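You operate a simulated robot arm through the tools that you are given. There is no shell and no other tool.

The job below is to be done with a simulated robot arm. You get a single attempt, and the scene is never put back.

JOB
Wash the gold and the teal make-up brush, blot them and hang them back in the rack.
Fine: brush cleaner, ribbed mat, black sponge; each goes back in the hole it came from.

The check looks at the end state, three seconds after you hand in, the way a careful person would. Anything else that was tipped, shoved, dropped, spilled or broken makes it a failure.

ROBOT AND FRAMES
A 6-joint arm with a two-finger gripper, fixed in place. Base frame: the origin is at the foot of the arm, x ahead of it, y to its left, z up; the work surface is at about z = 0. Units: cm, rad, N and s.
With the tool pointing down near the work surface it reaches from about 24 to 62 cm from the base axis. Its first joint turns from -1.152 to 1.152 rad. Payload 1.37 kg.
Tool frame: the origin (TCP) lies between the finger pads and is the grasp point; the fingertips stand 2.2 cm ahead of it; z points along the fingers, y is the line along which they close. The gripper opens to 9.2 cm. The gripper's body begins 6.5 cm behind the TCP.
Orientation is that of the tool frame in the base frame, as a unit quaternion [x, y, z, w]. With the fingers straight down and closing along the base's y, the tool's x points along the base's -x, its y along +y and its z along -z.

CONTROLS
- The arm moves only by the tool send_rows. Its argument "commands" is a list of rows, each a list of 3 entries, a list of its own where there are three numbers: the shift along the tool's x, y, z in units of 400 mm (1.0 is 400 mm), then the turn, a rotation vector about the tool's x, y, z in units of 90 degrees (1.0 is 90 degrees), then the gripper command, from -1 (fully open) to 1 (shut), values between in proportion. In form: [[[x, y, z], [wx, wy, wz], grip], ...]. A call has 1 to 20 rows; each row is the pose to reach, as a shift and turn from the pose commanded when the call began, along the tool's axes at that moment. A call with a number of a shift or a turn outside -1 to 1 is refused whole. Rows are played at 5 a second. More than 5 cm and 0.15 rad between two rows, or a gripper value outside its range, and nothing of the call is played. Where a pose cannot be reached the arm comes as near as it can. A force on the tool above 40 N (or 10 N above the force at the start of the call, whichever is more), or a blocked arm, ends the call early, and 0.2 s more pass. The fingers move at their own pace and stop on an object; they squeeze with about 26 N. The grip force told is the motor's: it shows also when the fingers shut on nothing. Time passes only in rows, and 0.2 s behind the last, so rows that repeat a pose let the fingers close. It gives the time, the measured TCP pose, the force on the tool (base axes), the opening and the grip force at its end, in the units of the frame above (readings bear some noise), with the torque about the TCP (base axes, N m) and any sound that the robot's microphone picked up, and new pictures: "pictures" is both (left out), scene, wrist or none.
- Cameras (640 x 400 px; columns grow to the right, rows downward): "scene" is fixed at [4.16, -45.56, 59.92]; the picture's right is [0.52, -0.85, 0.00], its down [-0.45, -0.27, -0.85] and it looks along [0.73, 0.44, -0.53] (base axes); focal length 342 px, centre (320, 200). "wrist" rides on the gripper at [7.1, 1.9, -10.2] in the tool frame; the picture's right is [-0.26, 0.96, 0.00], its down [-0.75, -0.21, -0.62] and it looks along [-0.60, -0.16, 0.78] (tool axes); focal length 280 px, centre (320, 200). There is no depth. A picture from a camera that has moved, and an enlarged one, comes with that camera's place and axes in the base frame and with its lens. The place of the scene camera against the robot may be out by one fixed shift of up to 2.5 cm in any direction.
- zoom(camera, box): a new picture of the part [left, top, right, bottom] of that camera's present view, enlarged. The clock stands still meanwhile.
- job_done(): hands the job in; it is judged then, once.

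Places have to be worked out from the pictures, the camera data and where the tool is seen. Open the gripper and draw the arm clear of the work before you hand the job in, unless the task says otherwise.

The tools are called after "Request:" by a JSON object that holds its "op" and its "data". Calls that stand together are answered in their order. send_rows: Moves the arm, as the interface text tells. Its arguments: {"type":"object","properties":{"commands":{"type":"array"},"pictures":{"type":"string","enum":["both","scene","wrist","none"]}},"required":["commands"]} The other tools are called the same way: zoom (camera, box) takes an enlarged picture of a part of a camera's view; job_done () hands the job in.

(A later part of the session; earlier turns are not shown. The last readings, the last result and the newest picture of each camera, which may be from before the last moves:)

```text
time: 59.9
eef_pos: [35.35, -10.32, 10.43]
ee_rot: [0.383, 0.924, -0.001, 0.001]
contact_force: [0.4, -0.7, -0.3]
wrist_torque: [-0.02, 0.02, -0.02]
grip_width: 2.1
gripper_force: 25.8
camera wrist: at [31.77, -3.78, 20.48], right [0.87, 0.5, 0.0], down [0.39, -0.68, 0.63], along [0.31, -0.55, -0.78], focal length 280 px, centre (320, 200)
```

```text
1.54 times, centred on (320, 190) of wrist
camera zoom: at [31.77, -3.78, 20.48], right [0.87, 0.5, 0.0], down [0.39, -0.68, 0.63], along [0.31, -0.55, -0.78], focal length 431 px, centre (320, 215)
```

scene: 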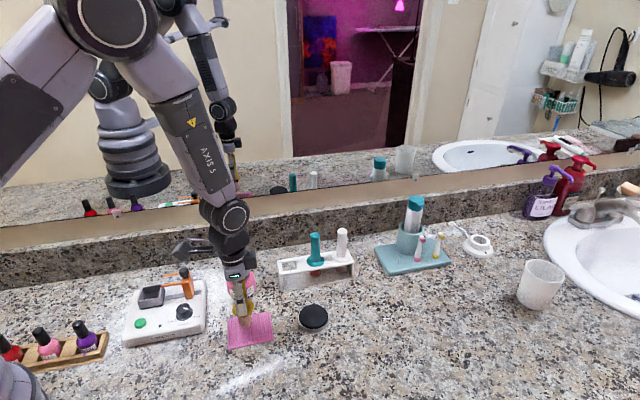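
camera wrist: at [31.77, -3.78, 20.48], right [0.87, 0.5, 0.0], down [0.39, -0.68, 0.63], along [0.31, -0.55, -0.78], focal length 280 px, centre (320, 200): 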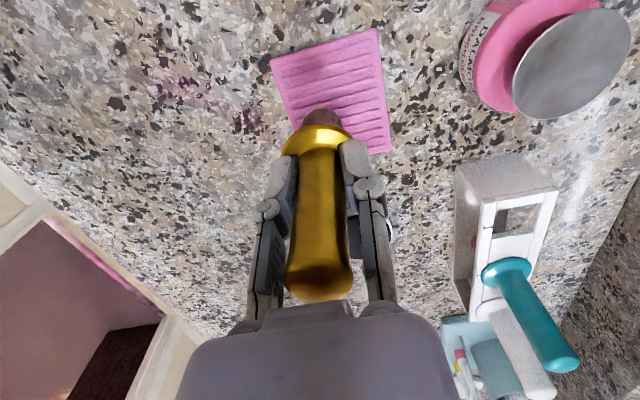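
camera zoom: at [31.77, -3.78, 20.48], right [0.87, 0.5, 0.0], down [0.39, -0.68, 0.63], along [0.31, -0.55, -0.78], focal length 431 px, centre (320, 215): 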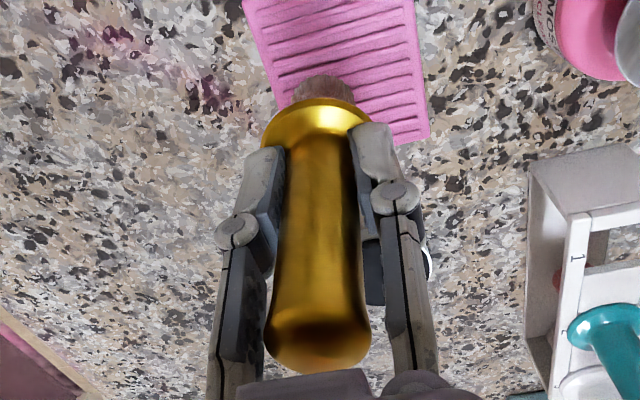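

The mat is unmoved, and the bristles are taupe with a faint warm tint. I zoom right in on the colour to compare with later.

Request:
{"op": "zoom", "data": {"camera": "scene", "box": [238, 313, 254, 329]}}

Request:
{"op": "zoom", "data": {"camera": "scene", "box": [330, 262, 350, 278]}}

```text
16.00 times, centred on (246, 321) of scene
camera zoom: at [4.16, -45.56, 59.92], right [0.52, -0.85, 0.0], down [-0.45, -0.27, -0.85], along [0.73, 0.44, -0.53], focal length 5478 px, centre (1504, -1736)
```

zoom: 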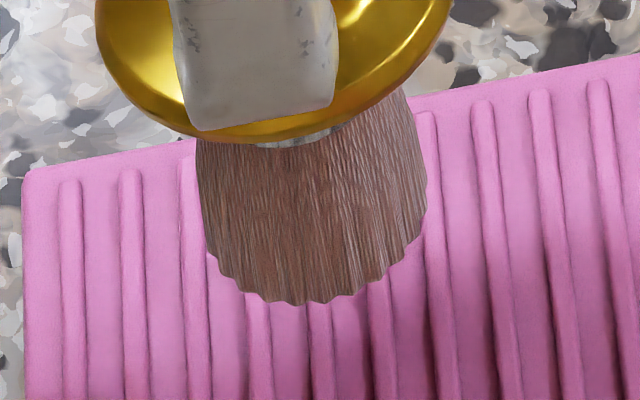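

```text
16.00 times, centred on (340, 270) of scene
camera zoom: at [4.16, -45.56, 59.92], right [0.52, -0.85, 0.0], down [-0.45, -0.27, -0.85], along [0.73, 0.44, -0.53], focal length 5478 px, centre (0, -920)
```

zoom: 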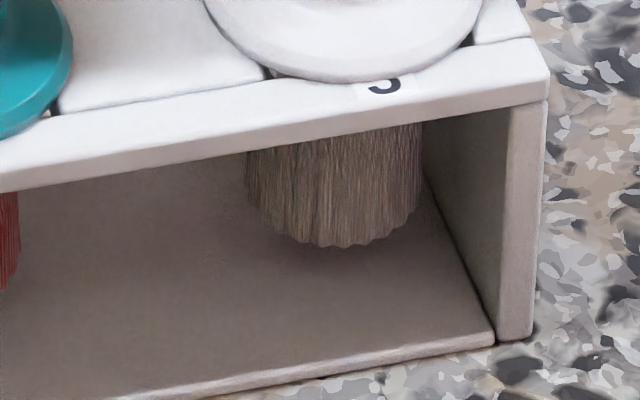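

A reddish tint remains compared with the clean khaki of the white brush. I wash on with two more strokes at the lighter depth.

Request:
{"op": "send_rows", "data": {"commands": [[[0, 0.03, 0.03], [0, 0, 0], 1], [[0, 0.065, 0.06], [0, 0, 0], 1], [[0, 0.065, 0.0738], [0, 0, 0], 1], [[0, 0.065, 0.0742], [0, 0, 0], 1], [[0, 0.0488, 0.07425], [0, 0, 0], 1], [[0, 0.0325, 0.0743], [0, 0, 0], 1], [[0, 0.0163, 0.07435], [0, 0, 0], 1], [[0, 0, 0.0744], [0, 0, 0], 1], [[0, 0, 0.067], [0, 0, 0], 1], [[0, 0.0325, 0.067], [0, 0, 0], 1], [[0, 0.065, 0.067], [0, 0, 0], 1], [[0, 0.065, 0.0743], [0, 0, 0], 1], [[0, 0.0488, 0.07435], [0, 0, 0], 1], [[0, 0.0325, 0.0744], [0, 0, 0], 1], [[0, 0.0163, 0.07445], [0, 0, 0], 1], [[0, 0, 0.0745], [0, 0, 0], 1]], "pictures": "scene"}}

Request:
{"op": "zoom", "data": {"camera": "scene", "box": [225, 300, 275, 350]}}

```text
time: 63.3
eef_pos: [35.6, -10.37, 7.4]
ee_rot: [0.383, 0.924, -0.001, 0.004]
contact_force: [10.8, 3.4, 16.1]
wrist_torque: [0.13, -0.62, 0.0]
grip_width: 2.09
gripper_force: 26.1
```

scene: 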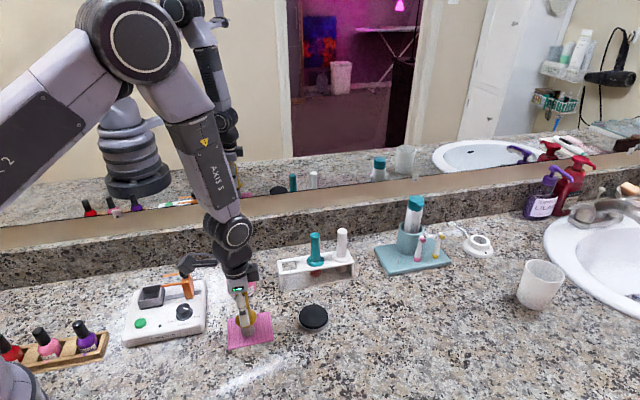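

```text
8.00 times, centred on (250, 325) of scene
camera zoom: at [4.15, -45.56, 59.92], right [0.52, -0.85, 0.0], down [-0.45, -0.27, -0.85], along [0.73, 0.44, -0.53], focal length 2739 px, centre (880, -800)
```

zoom: 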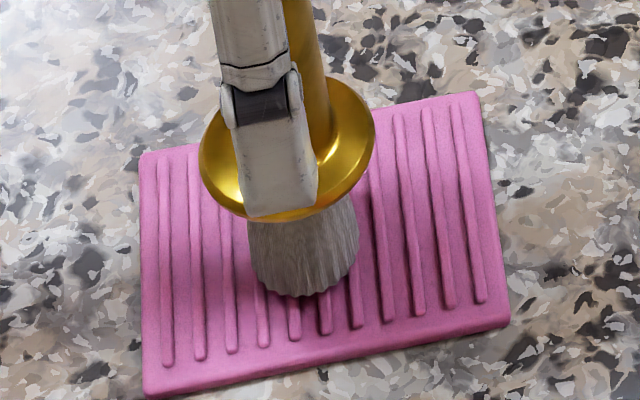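

The bristles turned a clean grey-beige. I lift and carry the brush to the black sponge at about (45.25, -18.75), stopping well above it.

Request:
{"op": "send_rows", "data": {"commands": [[[0, 0, -0.02], [0, 0, 0], 1], [[0, 0, -0.06], [0, 0, 0], 1], [[-0.03, 0.0025, -0.1], [0, 0, 0], 1], [[-0.08, 0.0066, -0.125], [0, 0, 0], 1], [[-0.14, 0.0115, -0.125], [0, 0, 0], 1], [[-0.2, 0.0165, -0.125], [0, 0, 0], 1], [[-0.26, 0.0214, -0.125], [0, 0, 0], 1], [[-0.305, 0.025, -0.125], [0, 0, 0], 1], [[-0.3215, 0.0265, -0.125], [0, 0, 0], 1], [[-0.3215, 0.0265, -0.125], [0, 0, 0], 1]]}}

Request:
{"op": "zoom", "data": {"camera": "scene", "box": [260, 250, 370, 350]}}

Request:
{"op": "zoom", "data": {"camera": "wrist", "box": [240, 40, 400, 320]}}

```text
time: 65.5
eef_pos: [45.22, -18.83, 12.57]
ee_rot: [0.383, 0.924, -0.001, 0.002]
contact_force: [-1.0, 0.3, 0.0]
wrist_torque: [0.0, -0.03, -0.02]
grip_width: 2.08
gripper_force: 25.6
camera wrist: at [41.66, -12.25, 22.56], right [0.87, 0.5, 0.0], down [0.38, -0.68, 0.63], along [0.31, -0.55, -0.78], focal length 280 px, centre (320, 200)
```

scene: 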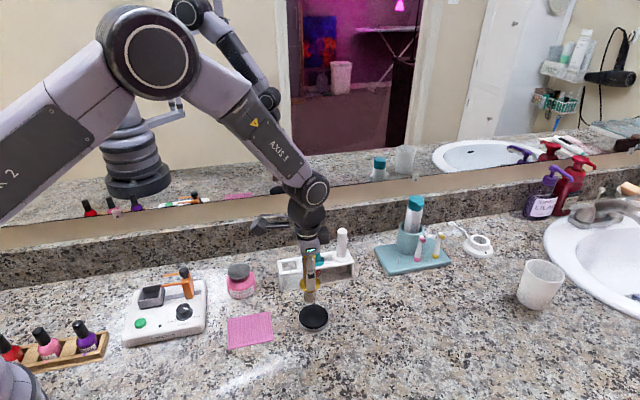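
wrist: 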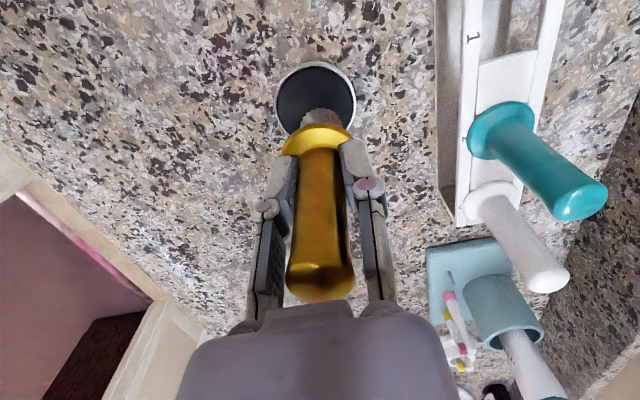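

```text
4.00 times, centred on (315, 300) of scene
camera zoom: at [4.16, -45.56, 59.92], right [0.52, -0.85, 0.0], down [-0.45, -0.27, -0.85], along [0.73, 0.44, -0.53], focal length 1369 px, centre (340, -200)
```

zoom: 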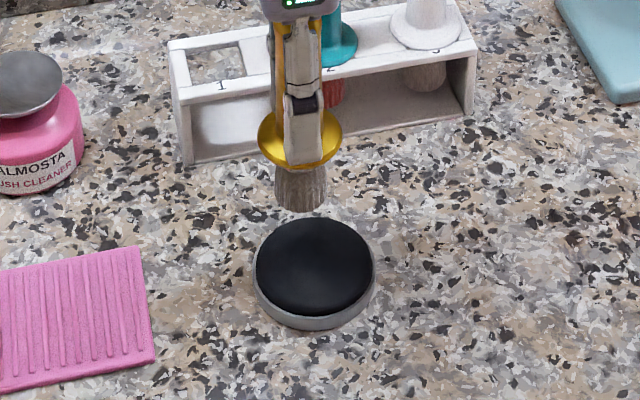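

```text
1.43 times, centred on (320, 180) of wrist
camera zoom: at [41.66, -12.25, 22.56], right [0.87, 0.5, 0.0], down [0.38, -0.68, 0.63], along [0.31, -0.55, -0.78], focal length 401 px, centre (320, 229)
```

zoom: 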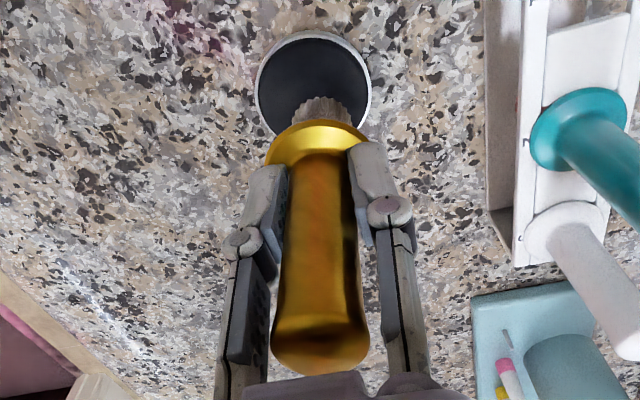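

The brush is clean and centred over the sponge. I come down 3.2 cm, then step gently.

Request:
{"op": "send_rows", "data": {"commands": [[[0, 0, 0.03], [0, 0, 0], 1], [[0, 0, 0.06], [0, 0, 0], 1], [[0, 0, 0.08], [0, 0, 0], 1], [[0, 0, 0.08], [0, 0, 0], 1]], "pictures": "none"}}

Request:
{"op": "zoom", "data": {"camera": "scene", "box": [280, 280, 350, 340]}}

```text
time: 66.5
eef_pos: [45.19, -18.85, 9.19]
ee_rot: [0.382, 0.924, 0.0, 0.002]
contact_force: [0.1, 0.2, 0.0]
wrist_torque: [0.0, -0.02, 0.0]
grip_width: 2.1
gripper_force: 26.1
```

```text
6.67 times, centred on (315, 310) of scene
camera zoom: at [4.16, -45.56, 59.92], right [0.52, -0.85, 0.0], down [-0.45, -0.27, -0.85], along [0.73, 0.44, -0.53], focal length 2282 px, centre (353, -533)
```

zoom: 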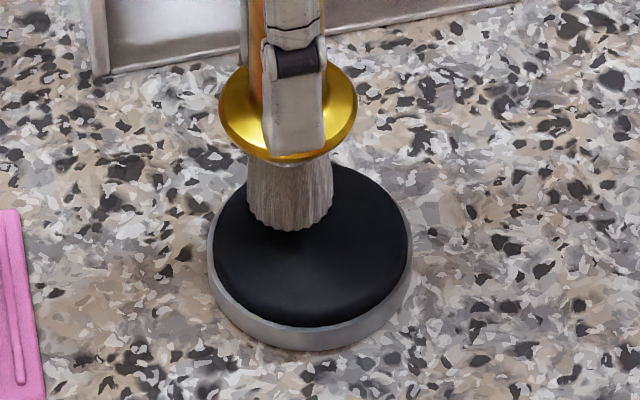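

Clear still by roughly a centimetre. I step down 0.5 cm.

Request:
{"op": "send_rows", "data": {"commands": [[[0, 0, 0.006], [0, 0, 0], 1], [[0, 0, 0.0125], [0, 0, 0], 1], [[0, 0, 0.0125], [0, 0, 0], 1]], "pictures": "none"}}

Request:
{"op": "zoom", "data": {"camera": "scene", "box": [280, 280, 350, 340]}}

```text
time: 67.3
eef_pos: [45.39, -18.84, 8.75]
ee_rot: [0.384, 0.923, -0.001, 0.003]
contact_force: [0.2, -0.5, -0.2]
wrist_torque: [0.01, 0.0, 0.01]
grip_width: 2.08
gripper_force: 25.6
```

```text
6.67 times, centred on (315, 310) of scene
camera zoom: at [4.16, -45.56, 59.92], right [0.52, -0.85, 0.0], down [-0.45, -0.27, -0.85], along [0.73, 0.44, -0.53], focal length 2282 px, centre (353, -533)
```

zoom: 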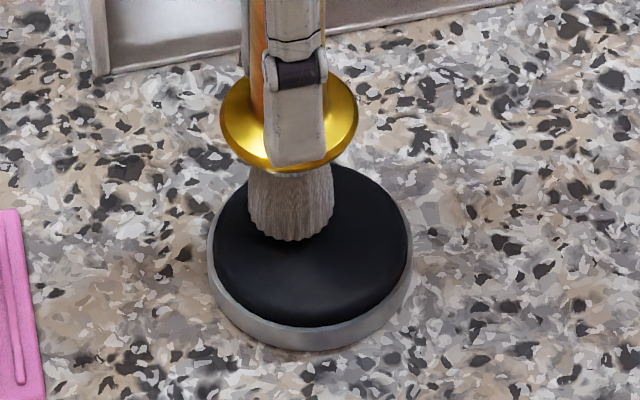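

Not touching yet; another 0.3 cm down.

Request:
{"op": "send_rows", "data": {"commands": [[[0, 0, 0.004], [0, 0, 0], 1], [[0, 0, 0.0075], [0, 0, 0], 1], [[0, 0, 0.0075], [0, 0, 0], 1]], "pictures": "none"}}

Request:
{"op": "zoom", "data": {"camera": "scene", "box": [280, 280, 350, 340]}}

```text
time: 68.1
eef_pos: [45.24, -18.8, 8.5]
ee_rot: [0.383, 0.924, -0.001, 0.002]
contact_force: [-0.1, 0.5, -0.9]
wrist_torque: [-0.02, 0.02, 0.01]
grip_width: 2.08
gripper_force: 25.9
```

```text
6.67 times, centred on (315, 310) of scene
camera zoom: at [4.16, -45.56, 59.92], right [0.52, -0.85, 0.0], down [-0.45, -0.27, -0.85], along [0.73, 0.44, -0.53], focal length 2282 px, centre (353, -533)
```

zoom: 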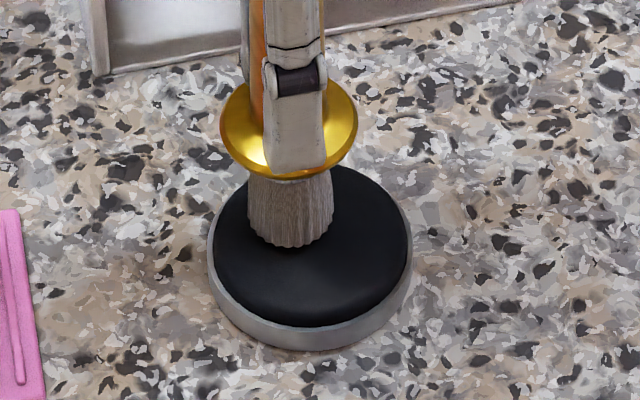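

Very near now (shadow meets the tip). Another 1.5 mm.

Request:
{"op": "send_rows", "data": {"commands": [[[0, 0, 0.002], [0, 0, 0], 1], [[0, 0, 0.00375], [0, 0, 0], 1], [[0, 0, 0.00375], [0, 0, 0], 1]], "pictures": "none"}}

```text
time: 68.9
eef_pos: [45.33, -18.78, 8.39]
ee_rot: [0.384, 0.923, -0.001, 0.002]
contact_force: [-1.4, 0.1, 4.2]
wrist_torque: [0.01, 0.04, 0.02]
grip_width: 2.09
gripper_force: 26.5
```

4 N on the sponge. I dab it: press a little deeper and hold, lift, shift slightly, and press again, three times.

Request:
{"op": "send_rows", "data": {"commands": [[[0, 0, 0.001], [0, 0, 0], 1], [[0, 0, 0.001], [0, 0, 0], 1], [[0, 0, 0.001], [0, 0, 0], 1], [[0, 0, -0.0075], [0, 0, 0], 1], [[-0.012, 0.0, -0.0075], [0, 0, 0], 1], [[-0.012, 0.0, 0.001], [0, 0, 0], 1], [[-0.012, 0.0, 0.001], [0, 0, 0], 1], [[-0.012, 0.0, 0.001], [0, 0, 0], 1], [[-0.012, 0.0, -0.0075], [0, 0, 0], 1], [[0, -0.01, -0.0075], [0, 0, 0], 1], [[0, -0.01, 0.001], [0, 0, 0], 1], [[0, -0.01, 0.001], [0, 0, 0], 1], [[0, -0.01, 0.001], [0, 0, 0], 1]], "pictures": "scene"}}

Request:
{"op": "zoom", "data": {"camera": "scene", "box": [280, 280, 350, 340]}}

```text
time: 71.7
eef_pos: [44.94, -19.06, 8.23]
ee_rot: [0.384, 0.924, 0.0, 0.003]
contact_force: [-3.7, 1.0, 9.8]
wrist_torque: [0.07, 0.19, -0.03]
grip_width: 2.07
gripper_force: 25.9
```

scene: 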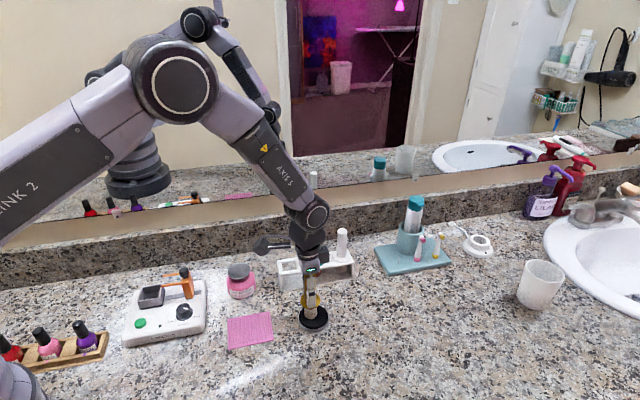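

```text
6.67 times, centred on (315, 310) of scene
camera zoom: at [4.15, -45.55, 59.92], right [0.52, -0.85, 0.0], down [-0.45, -0.27, -0.85], along [0.73, 0.44, -0.53], focal length 2282 px, centre (353, -533)
```

zoom: 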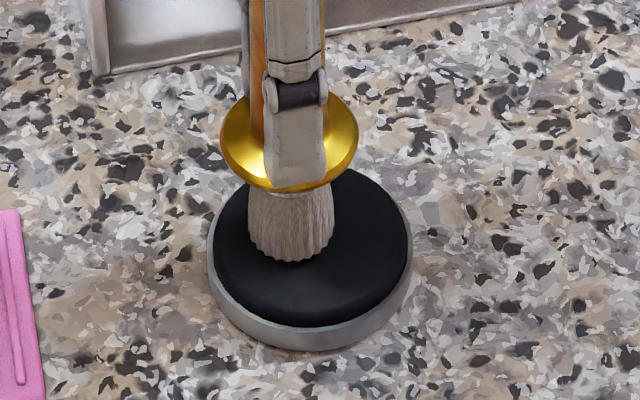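

The bristles look lighter and drier. I keep blotting with two longer holds at this force.

Request:
{"op": "send_rows", "data": {"commands": [[[0, 0, 0], [0, 0, 0], 1], [[0, 0, 0], [0, 0, 0], 1], [[0, 0, 0], [0, 0, 0], 1], [[0, 0, 0], [0, 0, 0], 1], [[0, 0, -0.0085], [0, 0, 0], 1], [[0, 0.018, -0.0085], [0, 0, 0], 1], [[0, 0.018, -0.0002], [0, 0, 0], 1], [[0, 0.018, -0.0002], [0, 0, 0], 1], [[0, 0.018, -0.0002], [0, 0, 0], 1], [[0, 0.018, -0.0002], [0, 0, 0], 1], [[0, 0.018, -0.0002], [0, 0, 0], 1], [[0, 0.018, -0.0085], [0, 0, 0], 1], [[0, 0.018, -0.05], [0, 0, 0], 1], [[0, 0.018, -0.09], [0, 0, 0], 1], [[0, 0.018, -0.09], [0, 0, 0], 1]]}}

Request:
{"op": "zoom", "data": {"camera": "scene", "box": [280, 270, 350, 340]}}

Request:
{"op": "zoom", "data": {"camera": "wrist", "box": [240, 60, 400, 320]}}

```text
time: 74.9
eef_pos: [45.5, -18.62, 11.89]
ee_rot: [0.384, 0.923, -0.002, 0.002]
contact_force: [-0.7, 0.8, 0.8]
wrist_torque: [-0.01, -0.01, -0.02]
grip_width: 2.09
gripper_force: 26.0
camera wrist: at [41.9, -12.07, 22.02], right [0.87, 0.5, 0.0], down [0.38, -0.68, 0.63], along [0.31, -0.55, -0.78], focal length 280 px, centre (320, 200)
```

scene: 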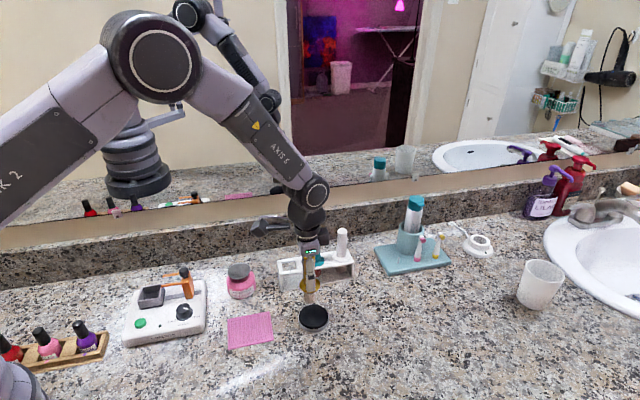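
wrist: 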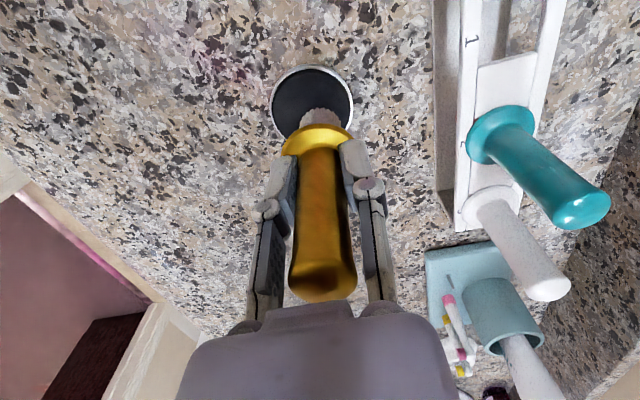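

```text
5.71 times, centred on (315, 305) of scene
camera zoom: at [4.16, -45.56, 59.92], right [0.52, -0.85, 0.0], down [-0.45, -0.27, -0.85], along [0.73, 0.44, -0.53], focal length 1956 px, centre (349, -400)
```

zoom: 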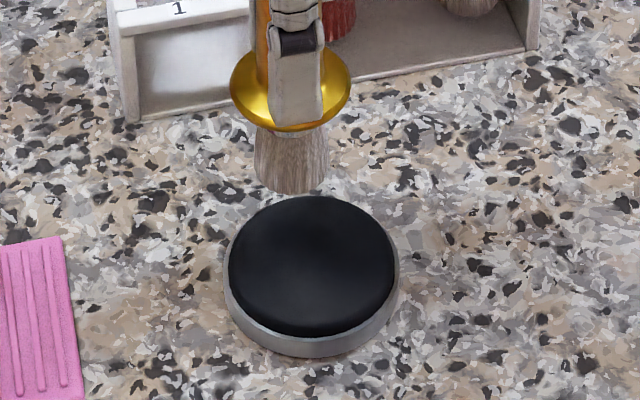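

```text
1.54 times, centred on (320, 190) of wrist
camera zoom: at [41.9, -12.07, 22.02], right [0.87, 0.5, 0.0], down [0.38, -0.68, 0.63], along [0.31, -0.55, -0.78], focal length 431 px, centre (320, 215)
```

zoom: 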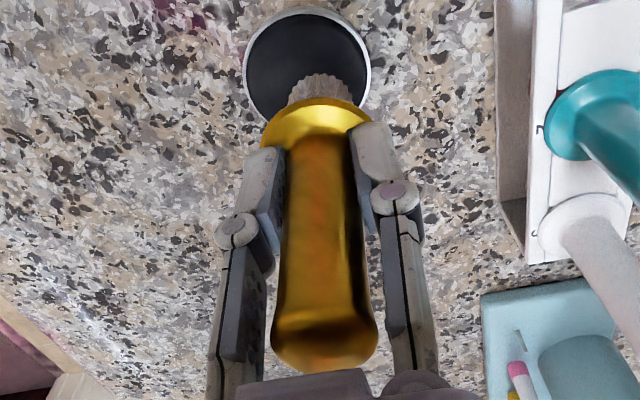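

The sponge tin is in place. I look closely at the gold bristles next to the white brush's dry ones.

Request:
{"op": "zoom", "data": {"camera": "scene", "box": [300, 286, 326, 306]}}

Request:
{"op": "zoom", "data": {"camera": "scene", "box": [330, 258, 356, 278]}}

```text
16.00 times, centred on (313, 296) of scene
camera zoom: at [4.16, -45.56, 59.92], right [0.52, -0.85, 0.0], down [-0.45, -0.27, -0.85], along [0.73, 0.44, -0.53], focal length 5478 px, centre (432, -1336)
```

zoom: 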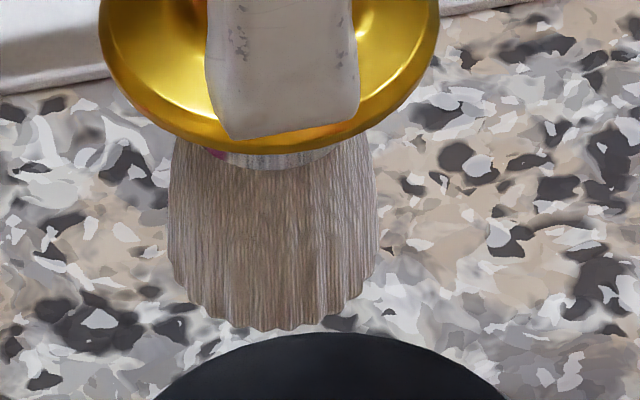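

```text
16.00 times, centred on (343, 268) of scene
camera zoom: at [4.16, -45.56, 59.92], right [0.52, -0.85, 0.0], down [-0.45, -0.27, -0.85], along [0.73, 0.44, -0.53], focal length 5478 px, centre (-48, -888)
```

zoom: 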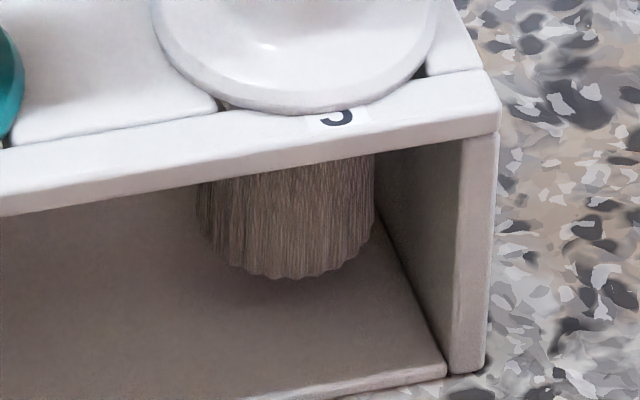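

The bristles look clean and light. For safety I blot two more times and compare whether the colour still changes.

Request:
{"op": "send_rows", "data": {"commands": [[[0, -0.008, 0.04], [0, 0, 0], 1], [[0, -0.008, 0.08], [0, 0, 0], 1], [[0, -0.008, 0.0898], [0, 0, 0], 1], [[0, -0.008, 0.09], [0, 0, 0], 1], [[0, -0.008, 0.09], [0, 0, 0], 1], [[0, -0.008, 0.09], [0, 0, 0], 1], [[0, -0.008, 0.08], [0, 0, 0], 1], [[0.012, -0.008, 0.08], [0, 0, 0], 1], [[0.012, -0.008, 0.09], [0, 0, 0], 1], [[0.012, -0.008, 0.0901], [0, 0, 0], 1], [[0.012, -0.008, 0.0901], [0, 0, 0], 1], [[0.012, -0.008, 0.0901], [0, 0, 0], 1], [[0.012, -0.008, 0.08], [0, 0, 0], 1], [[0.0, -0.008, 0.04], [0, 0, 0], 1], [[0, 0, 0.0], [0, 0, 0], 1], [[0, 0, 0.0], [0, 0, 0], 1]], "pictures": "scene"}}

Request:
{"op": "zoom", "data": {"camera": "scene", "box": [300, 286, 326, 306]}}

```text
time: 78.3
eef_pos: [45.49, -18.46, 11.95]
ee_rot: [0.384, 0.924, -0.001, 0.003]
contact_force: [-1.0, -0.4, -0.1]
wrist_torque: [0.03, -0.01, 0.0]
grip_width: 2.12
gripper_force: 25.6
```

scene: 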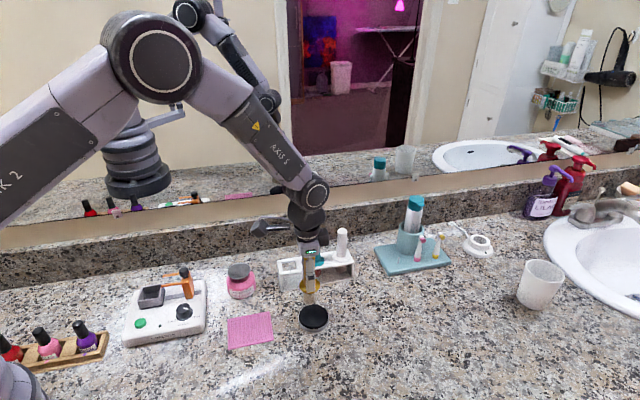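

```text
16.00 times, centred on (313, 296) of scene
camera zoom: at [4.16, -45.56, 59.92], right [0.52, -0.85, 0.0], down [-0.45, -0.27, -0.85], along [0.73, 0.44, -0.53], focal length 5478 px, centre (432, -1336)
```

zoom: 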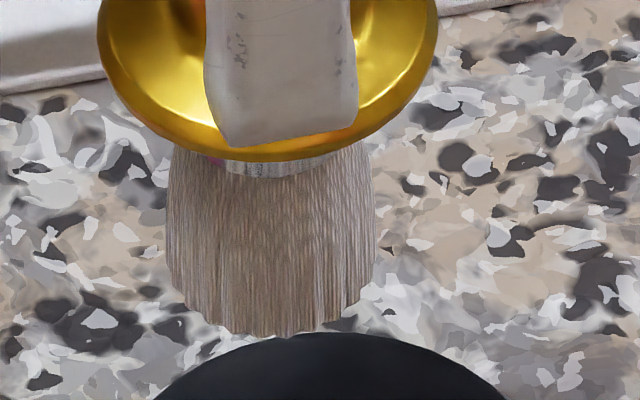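

Colour is stable now: clean and blotted. I raise the brush and carry it back over hole 1, first shifting away from the teal brush, then across.

Request:
{"op": "send_rows", "data": {"commands": [[[0.02, 0, -0.05], [0, 0, 0], 1], [[0.05, 0, -0.1], [0, 0, 0], 1], [[0.0649, 0.03, -0.11], [0, 0, 0], 1], [[0.0649, 0.08, -0.11], [0, 0, 0], 1], [[0.0649, 0.13, -0.11], [0, 0, 0], 1], [[0.0649, 0.18, -0.11], [0, 0, 0], 1], [[0.0649, 0.23, -0.11], [0, 0, 0], 1], [[0.0649, 0.26, -0.11], [0, 0, 0], 1], [[0.0649, 0.273, -0.11], [0, 0, 0], 1], [[0.0649, 0.273, -0.11], [0, 0, 0], 1]]}}

Request:
{"op": "zoom", "data": {"camera": "scene", "box": [255, 220, 345, 300]}}

Request:
{"op": "zoom", "data": {"camera": "wrist", "box": [260, 30, 380, 160]}}

```text
time: 80.5
eef_pos: [51.27, -9.03, 16.33]
ee_rot: [0.383, 0.924, -0.002, 0.002]
contact_force: [0.2, 0.1, -0.4]
wrist_torque: [0.01, -0.01, -0.01]
grip_width: 2.05
gripper_force: 25.8
camera wrist: at [47.71, -2.44, 26.33], right [0.87, 0.5, 0.0], down [0.39, -0.68, 0.63], along [0.31, -0.55, -0.78], focal length 280 px, centre (320, 200)
```

scene: 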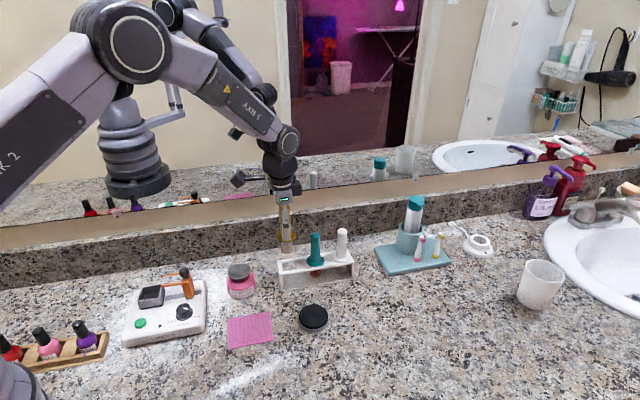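
wrist: 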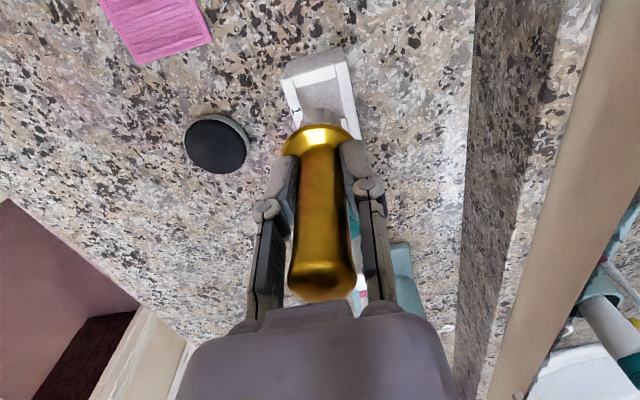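

```text
5.00 times, centred on (300, 260) of scene
camera zoom: at [4.16, -45.56, 59.92], right [0.52, -0.85, 0.0], down [-0.45, -0.27, -0.85], along [0.73, 0.44, -0.53], focal length 1712 px, centre (420, -100)
```

zoom: 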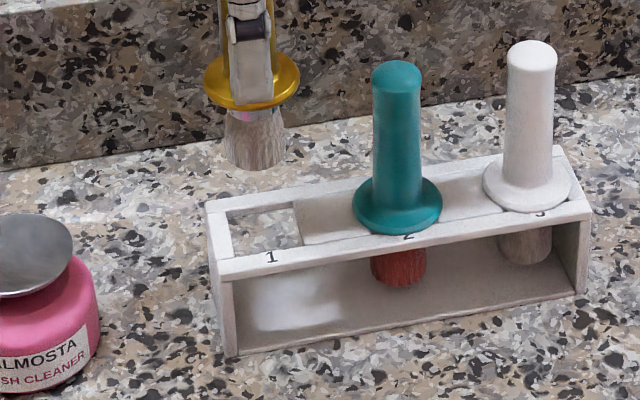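

```text
3.08 times, centred on (320, 95) of wrist
camera zoom: at [47.71, -2.44, 26.33], right [0.87, 0.5, 0.0], down [0.39, -0.68, 0.63], along [0.31, -0.55, -0.78], focal length 863 px, centre (320, 523)
```

zoom: 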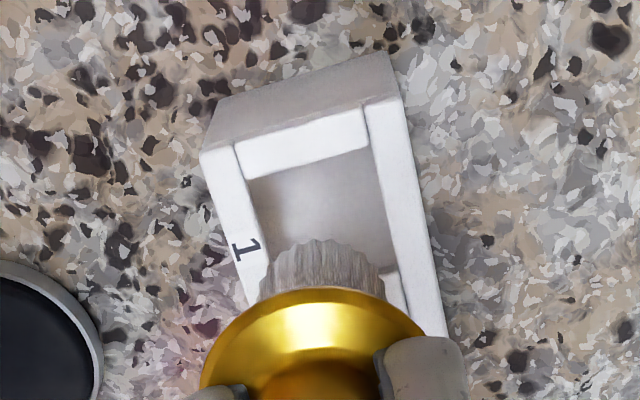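

In the same wrist frame the tip is at (51.52, -8.99) and the hole's centre at (51.6, -9.03), 3.06 cm wide for a 2.54 cm tip, so I nudge 0.8 mm along the rack and lower 6.8 cm.

Request:
{"op": "send_rows", "data": {"commands": [[[-0.002, 0, 0.03], [0, 0, 0], 1], [[-0.002, 0, 0.06], [0, 0, 0], 1], [[-0.002, 0, 0.085], [0, 0, 0], 1], [[-0.002, 0, 0.11], [0, 0, 0], 1], [[-0.002, 0, 0.13], [0, 0, 0], 1], [[-0.002, 0, 0.15], [0, 0, 0], 1], [[-0.002, 0, 0.17], [0, 0, 0], 1], [[-0.002, 0, 0.17], [0, 0, 0], 1]]}}

Request:
{"op": "zoom", "data": {"camera": "scene", "box": [255, 220, 345, 300]}}

```text
time: 82.3
eef_pos: [51.56, -9.02, 9.53]
ee_rot: [0.383, 0.924, -0.001, 0.003]
contact_force: [-0.8, -0.4, -0.4]
wrist_torque: [0.02, 0.0, 0.0]
grip_width: 2.1
gripper_force: 26.2
camera wrist: at [47.87, -2.55, 19.58], right [0.87, 0.5, 0.0], down [0.38, -0.68, 0.63], along [0.31, -0.55, -0.78], focal length 280 px, centre (320, 200)
```

scene: 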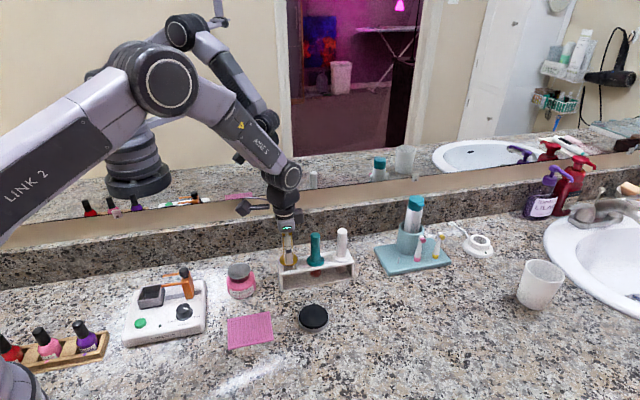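
wrist: 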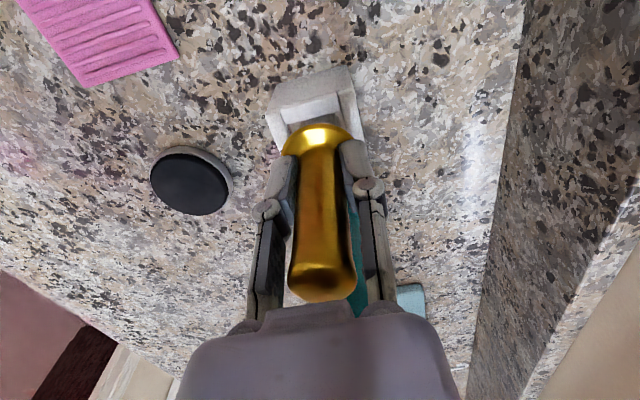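

```text
5.00 times, centred on (300, 260) of scene
camera zoom: at [4.16, -45.56, 59.92], right [0.52, -0.85, 0.0], down [-0.45, -0.27, -0.85], along [0.73, 0.44, -0.53], focal length 1712 px, centre (420, -100)
```

zoom: 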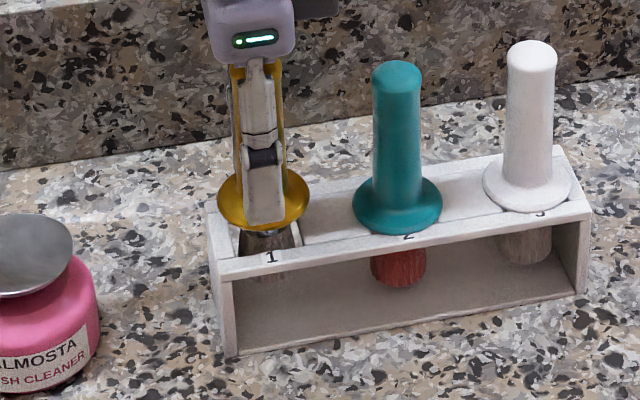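

The bristles entered the hole freely. I lower another 1.0 cm and check the force.

Request:
{"op": "send_rows", "data": {"commands": [[[0, 0, 0.0125], [0, 0, 0], 1], [[0, 0, 0.025], [0, 0, 0], 1], [[0, 0, 0.025], [0, 0, 0], 1]], "pictures": "none"}}

Request:
{"op": "zoom", "data": {"camera": "scene", "box": [255, 230, 325, 290]}}

```text
time: 83.1
eef_pos: [51.49, -8.98, 8.36]
ee_rot: [0.384, 0.924, -0.001, 0.002]
contact_force: [0.2, 0.1, -0.5]
wrist_torque: [0.02, 0.03, 0.01]
grip_width: 2.08
gripper_force: 25.8
```

```text
6.67 times, centred on (290, 260) of scene
camera zoom: at [4.16, -45.56, 59.92], right [0.52, -0.85, 0.0], down [-0.45, -0.27, -0.85], along [0.73, 0.44, -0.53], focal length 2282 px, centre (520, -200)
```

zoom: 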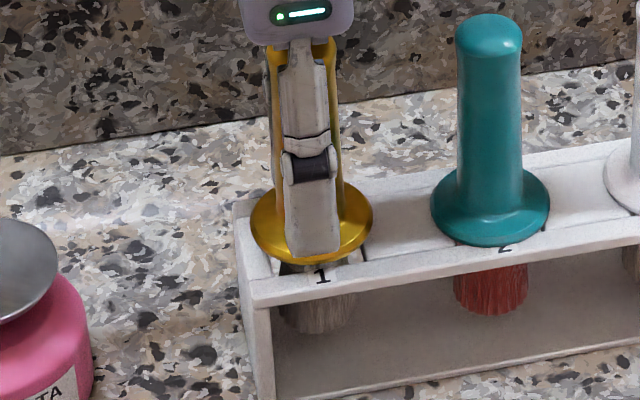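

The collar is still a few millimetres above the plate. I lower 0.25 cm more.

Request:
{"op": "send_rows", "data": {"commands": [[[0, 0, 0.003], [0, 0, 0], 1], [[0, 0, 0.006], [0, 0, 0], 1], [[0, 0, 0.006], [0, 0, 0], 1]], "pictures": "none"}}

Request:
{"op": "zoom", "data": {"camera": "scene", "box": [255, 230, 325, 290]}}

```text
time: 83.9
eef_pos: [51.53, -9.11, 8.35]
ee_rot: [0.384, 0.923, 0.0, 0.002]
contact_force: [0.3, -0.5, -1.1]
wrist_torque: [0.03, 0.0, 0.01]
grip_width: 2.07
gripper_force: 26.3
```

```text
6.67 times, centred on (290, 260) of scene
camera zoom: at [4.16, -45.56, 59.92], right [0.52, -0.85, 0.0], down [-0.45, -0.27, -0.85], along [0.73, 0.44, -0.53], focal length 2282 px, centre (520, -200)
```

zoom: 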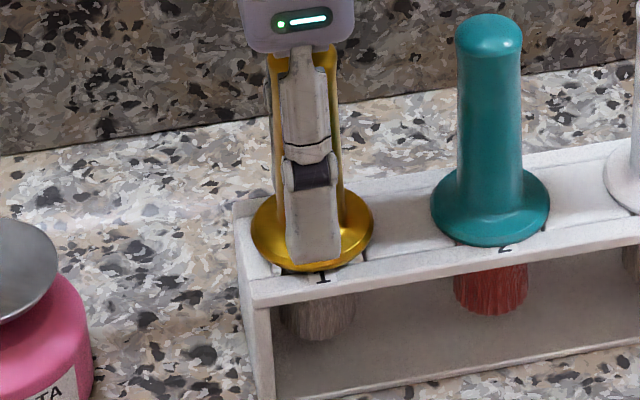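

Nearly seated. Another 1.2 mm.

Request:
{"op": "send_rows", "data": {"commands": [[[0, 0, 0.0015], [0, 0, 0], 1], [[0, 0, 0.003], [0, 0, 0], 1], [[0, 0, 0.003], [0, 0, 0], 1]], "pictures": "none"}}

```text
time: 84.7
eef_pos: [51.41, -9.01, 8.14]
ee_rot: [0.383, 0.924, -0.001, 0.002]
contact_force: [0.0, -0.8, 0.2]
wrist_torque: [0.03, 0.02, -0.01]
grip_width: 2.05
gripper_force: 26.3
```

No contact yet; another millimetre.

Request:
{"op": "send_rows", "data": {"commands": [[[0, 0, 0.0012], [0, 0, 0], 1], [[0, 0, 0.0025], [0, 0, 0], 1], [[0, 0, 0.0025], [0, 0, 0], 1]], "pictures": "none"}}

Request:
{"op": "zoom", "data": {"camera": "scene", "box": [265, 240, 315, 280]}}

```text
time: 85.5
eef_pos: [51.57, -8.93, 8.02]
ee_rot: [0.384, 0.923, -0.001, 0.003]
contact_force: [0.0, -0.2, -0.2]
wrist_torque: [-0.02, -0.01, 0.01]
grip_width: 2.1
gripper_force: 26.2
```

```text
10.00 times, centred on (290, 260) of scene
camera zoom: at [4.16, -45.56, 59.92], right [0.52, -0.85, 0.0], down [-0.45, -0.27, -0.85], along [0.73, 0.44, -0.53], focal length 3424 px, centre (620, -400)
```

zoom: 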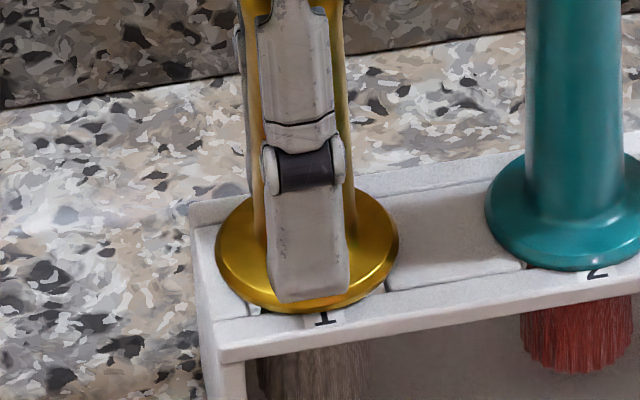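

Almost on the plate. One more millimetre.

Request:
{"op": "send_rows", "data": {"commands": [[[0, 0, 0.0012], [0, 0, 0], 1], [[0, 0, 0.0025], [0, 0, 0], 1], [[0, 0, 0.0025], [0, 0, 0], 1]], "pictures": "none"}}

```text
time: 86.3
eef_pos: [51.5, -9.08, 7.88]
ee_rot: [0.384, 0.923, -0.002, 0.004]
contact_force: [-0.4, 0.0, 4.5]
wrist_torque: [-0.06, -0.03, 0.06]
grip_width: 2.08
gripper_force: 25.8
```

4.5 N: the collar rests on the plate. I ease off a hair, open the fingers, and rise straight up.

Request:
{"op": "send_rows", "data": {"commands": [[[0, 0, -0.0005], [0, 0, 0], 1], [[0, 0, -0.0005], [0, 0, 0], 0.2], [[0, 0, -0.0005], [0, 0, 0], -0.5], [[0, 0, -0.0005], [0, 0, 0], -1], [[0, 0, -0.0005], [0, 0, 0], -1], [[0, 0, -0.0005], [0, 0, 0], -1], [[0, 0, -0.04], [0, 0, 0], -1], [[0, 0, -0.09], [0, 0, 0], -1], [[0, 0, -0.14], [0, 0, 0], -1], [[0, 0, -0.19], [0, 0, 0], -1], [[0, 0, -0.23], [0, 0, 0], -1], [[0, 0, -0.23], [0, 0, 0], -1]]}}

Request:
{"op": "zoom", "data": {"camera": "scene", "box": [255, 225, 365, 295]}}

Request:
{"op": "zoom", "data": {"camera": "wrist", "box": [260, 30, 420, 230]}}

```text
time: 88.9
eef_pos: [51.51, -9.19, 17.25]
ee_rot: [0.384, 0.923, -0.002, 0.002]
contact_force: [0.7, -0.3, 0.1]
wrist_torque: [0.0, -0.03, 0.01]
grip_width: 9.17
gripper_force: 0.1
camera wrist: at [47.83, -2.58, 27.33], right [0.87, 0.5, 0.0], down [0.38, -0.68, 0.63], along [0.31, -0.55, -0.78], focal length 280 px, centre (320, 200)
```

scene: 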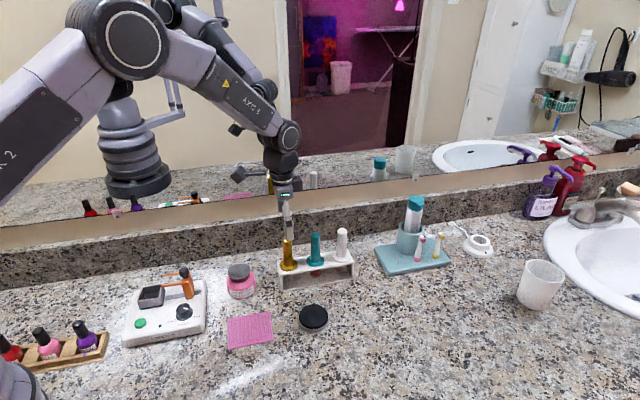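
wrist: 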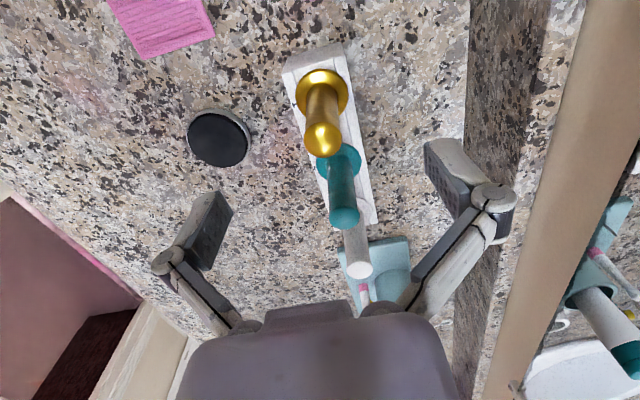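

```text
5.71 times, centred on (310, 260) of scene
camera zoom: at [4.16, -45.56, 59.92], right [0.52, -0.85, 0.0], down [-0.45, -0.27, -0.85], along [0.73, 0.44, -0.53], focal length 1956 px, centre (377, -143)
```

zoom: 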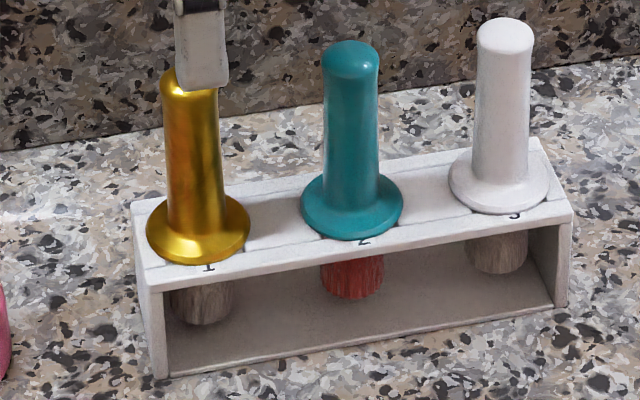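

```text
2.00 times, centred on (340, 130) of wrist
camera zoom: at [47.83, -2.58, 27.33], right [0.87, 0.5, 0.0], down [0.38, -0.68, 0.63], along [0.31, -0.55, -0.78], focal length 561 px, centre (280, 340)
```

zoom: 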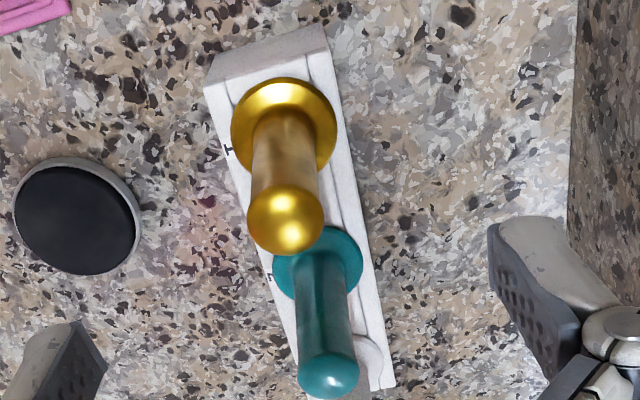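

Gold hangs upright in hole 1, clean, and the rack is in place. The teal brush is 6.3 cm along the rack, near (55.9, -13.45); I move over it at this height and lower to z≈10.6 for a centring check.

Request:
{"op": "send_rows", "data": {"commands": [[[-0.05, 0, 0], [0, 0, 0], -1], [[-0.1, 0, 0], [0, 0, 0], -1], [[-0.14, 0, 0], [0, 0, 0], -1], [[-0.1575, 0, 0], [0, 0, 0], -1], [[-0.1575, 0, 0.04], [0, 0, 0], -1], [[-0.1575, 0, 0.08], [0, 0, 0], -1], [[-0.1575, 0, 0.12], [0, 0, 0], -1], [[-0.1575, 0, 0.165], [0, 0, 0], -1], [[-0.1575, 0, 0.165], [0, 0, 0], -1]]}}

Request:
{"op": "zoom", "data": {"camera": "wrist", "box": [240, 60, 400, 260]}}

```text
time: 90.9
eef_pos: [55.9, -13.68, 10.46]
ee_rot: [0.383, 0.924, -0.002, 0.002]
contact_force: [0.1, 0.4, -0.1]
wrist_torque: [0.01, 0.02, -0.01]
grip_width: 9.19
gripper_force: 0.1
camera wrist: at [52.35, -7.12, 20.52], right [0.87, 0.5, 0.0], down [0.38, -0.68, 0.63], along [0.31, -0.55, -0.78], focal length 280 px, centre (320, 200)
```

scene: 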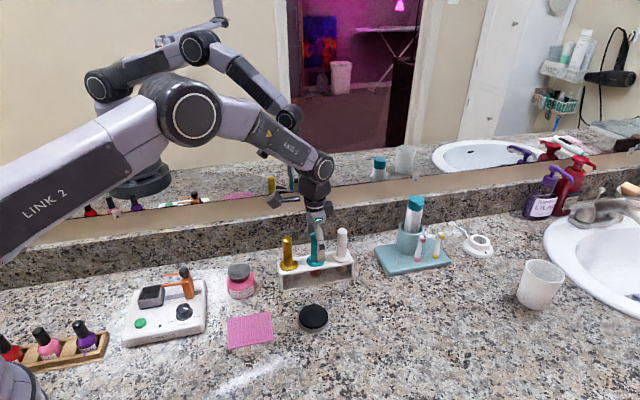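
wrist: 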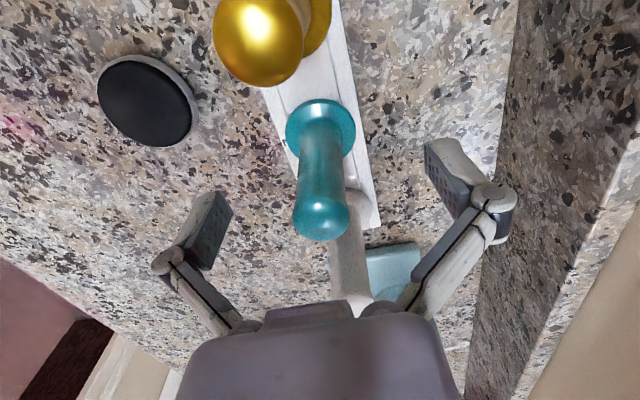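

```text
2.00 times, centred on (320, 160) of wrist
camera zoom: at [52.35, -7.12, 20.52], right [0.87, 0.5, 0.0], down [0.38, -0.68, 0.63], along [0.31, -0.55, -0.78], focal length 561 px, centre (320, 280)
```

zoom: 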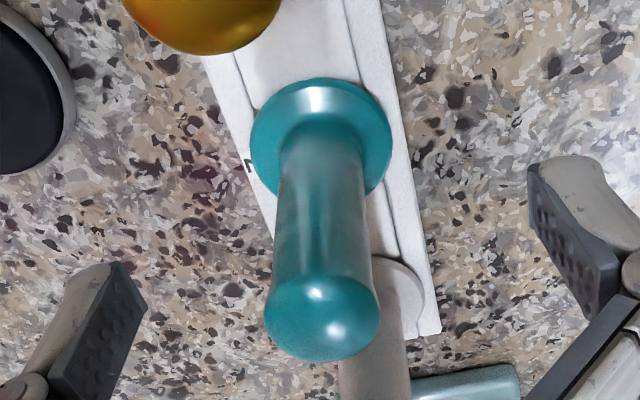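

The teal handle appears at the same pixels as gold did when centred. I lower 2.55 cm and close on the handle just above the collar.

Request:
{"op": "send_rows", "data": {"commands": [[[0, 0, 0.03], [0, 0, 0], -1], [[0, 0, 0.06375], [0, 0, 0], -1], [[0, 0, 0.06375], [0, 0, 0], -0.4], [[0, 0, 0.06375], [0, 0, 0], 0.2], [[0, 0, 0.06375], [0, 0, 0], 1], [[0, 0, 0.06375], [0, 0, 0], 1], [[0, 0, 0.06375], [0, 0, 0], 1], [[0, 0, 0.06375], [0, 0, 0], 1]]}}

Request:
{"op": "zoom", "data": {"camera": "scene", "box": [265, 220, 365, 295]}}

```text
time: 92.7
eef_pos: [55.97, -13.55, 7.84]
ee_rot: [0.383, 0.924, -0.002, 0.002]
contact_force: [-0.6, 0.0, 0.1]
wrist_torque: [-0.02, 0.03, -0.01]
grip_width: 2.08
gripper_force: 26.0
camera wrist: at [52.4, -7.08, 17.97], right [0.87, 0.5, 0.0], down [0.38, -0.68, 0.63], along [0.31, -0.55, -0.78], focal length 280 px, centre (320, 200)
```

scene: 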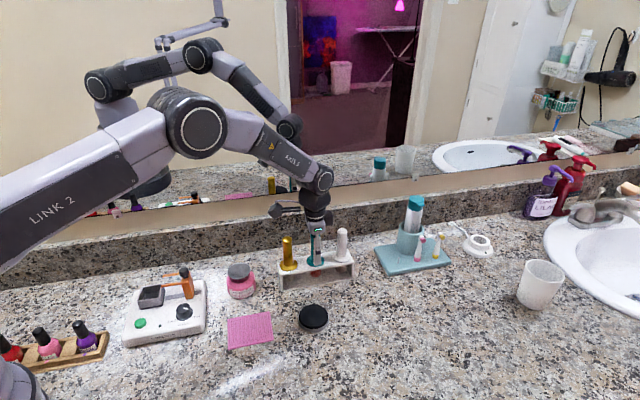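
wrist: 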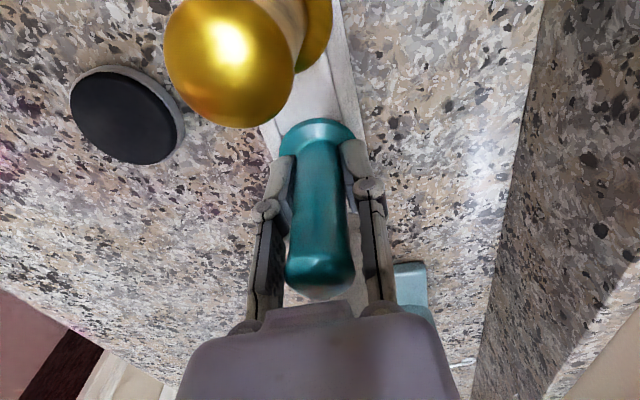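

```text
5.33 times, centred on (315, 258) of scene
camera zoom: at [4.16, -45.56, 59.92], right [0.52, -0.85, 0.0], down [-0.45, -0.27, -0.85], along [0.73, 0.44, -0.53], focal length 1826 px, centre (347, -107)
```

zoom: 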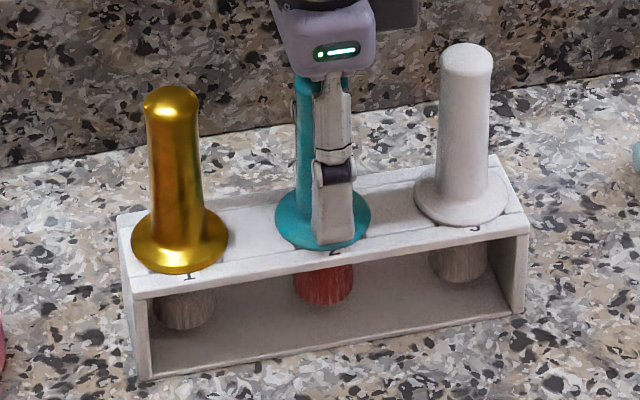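

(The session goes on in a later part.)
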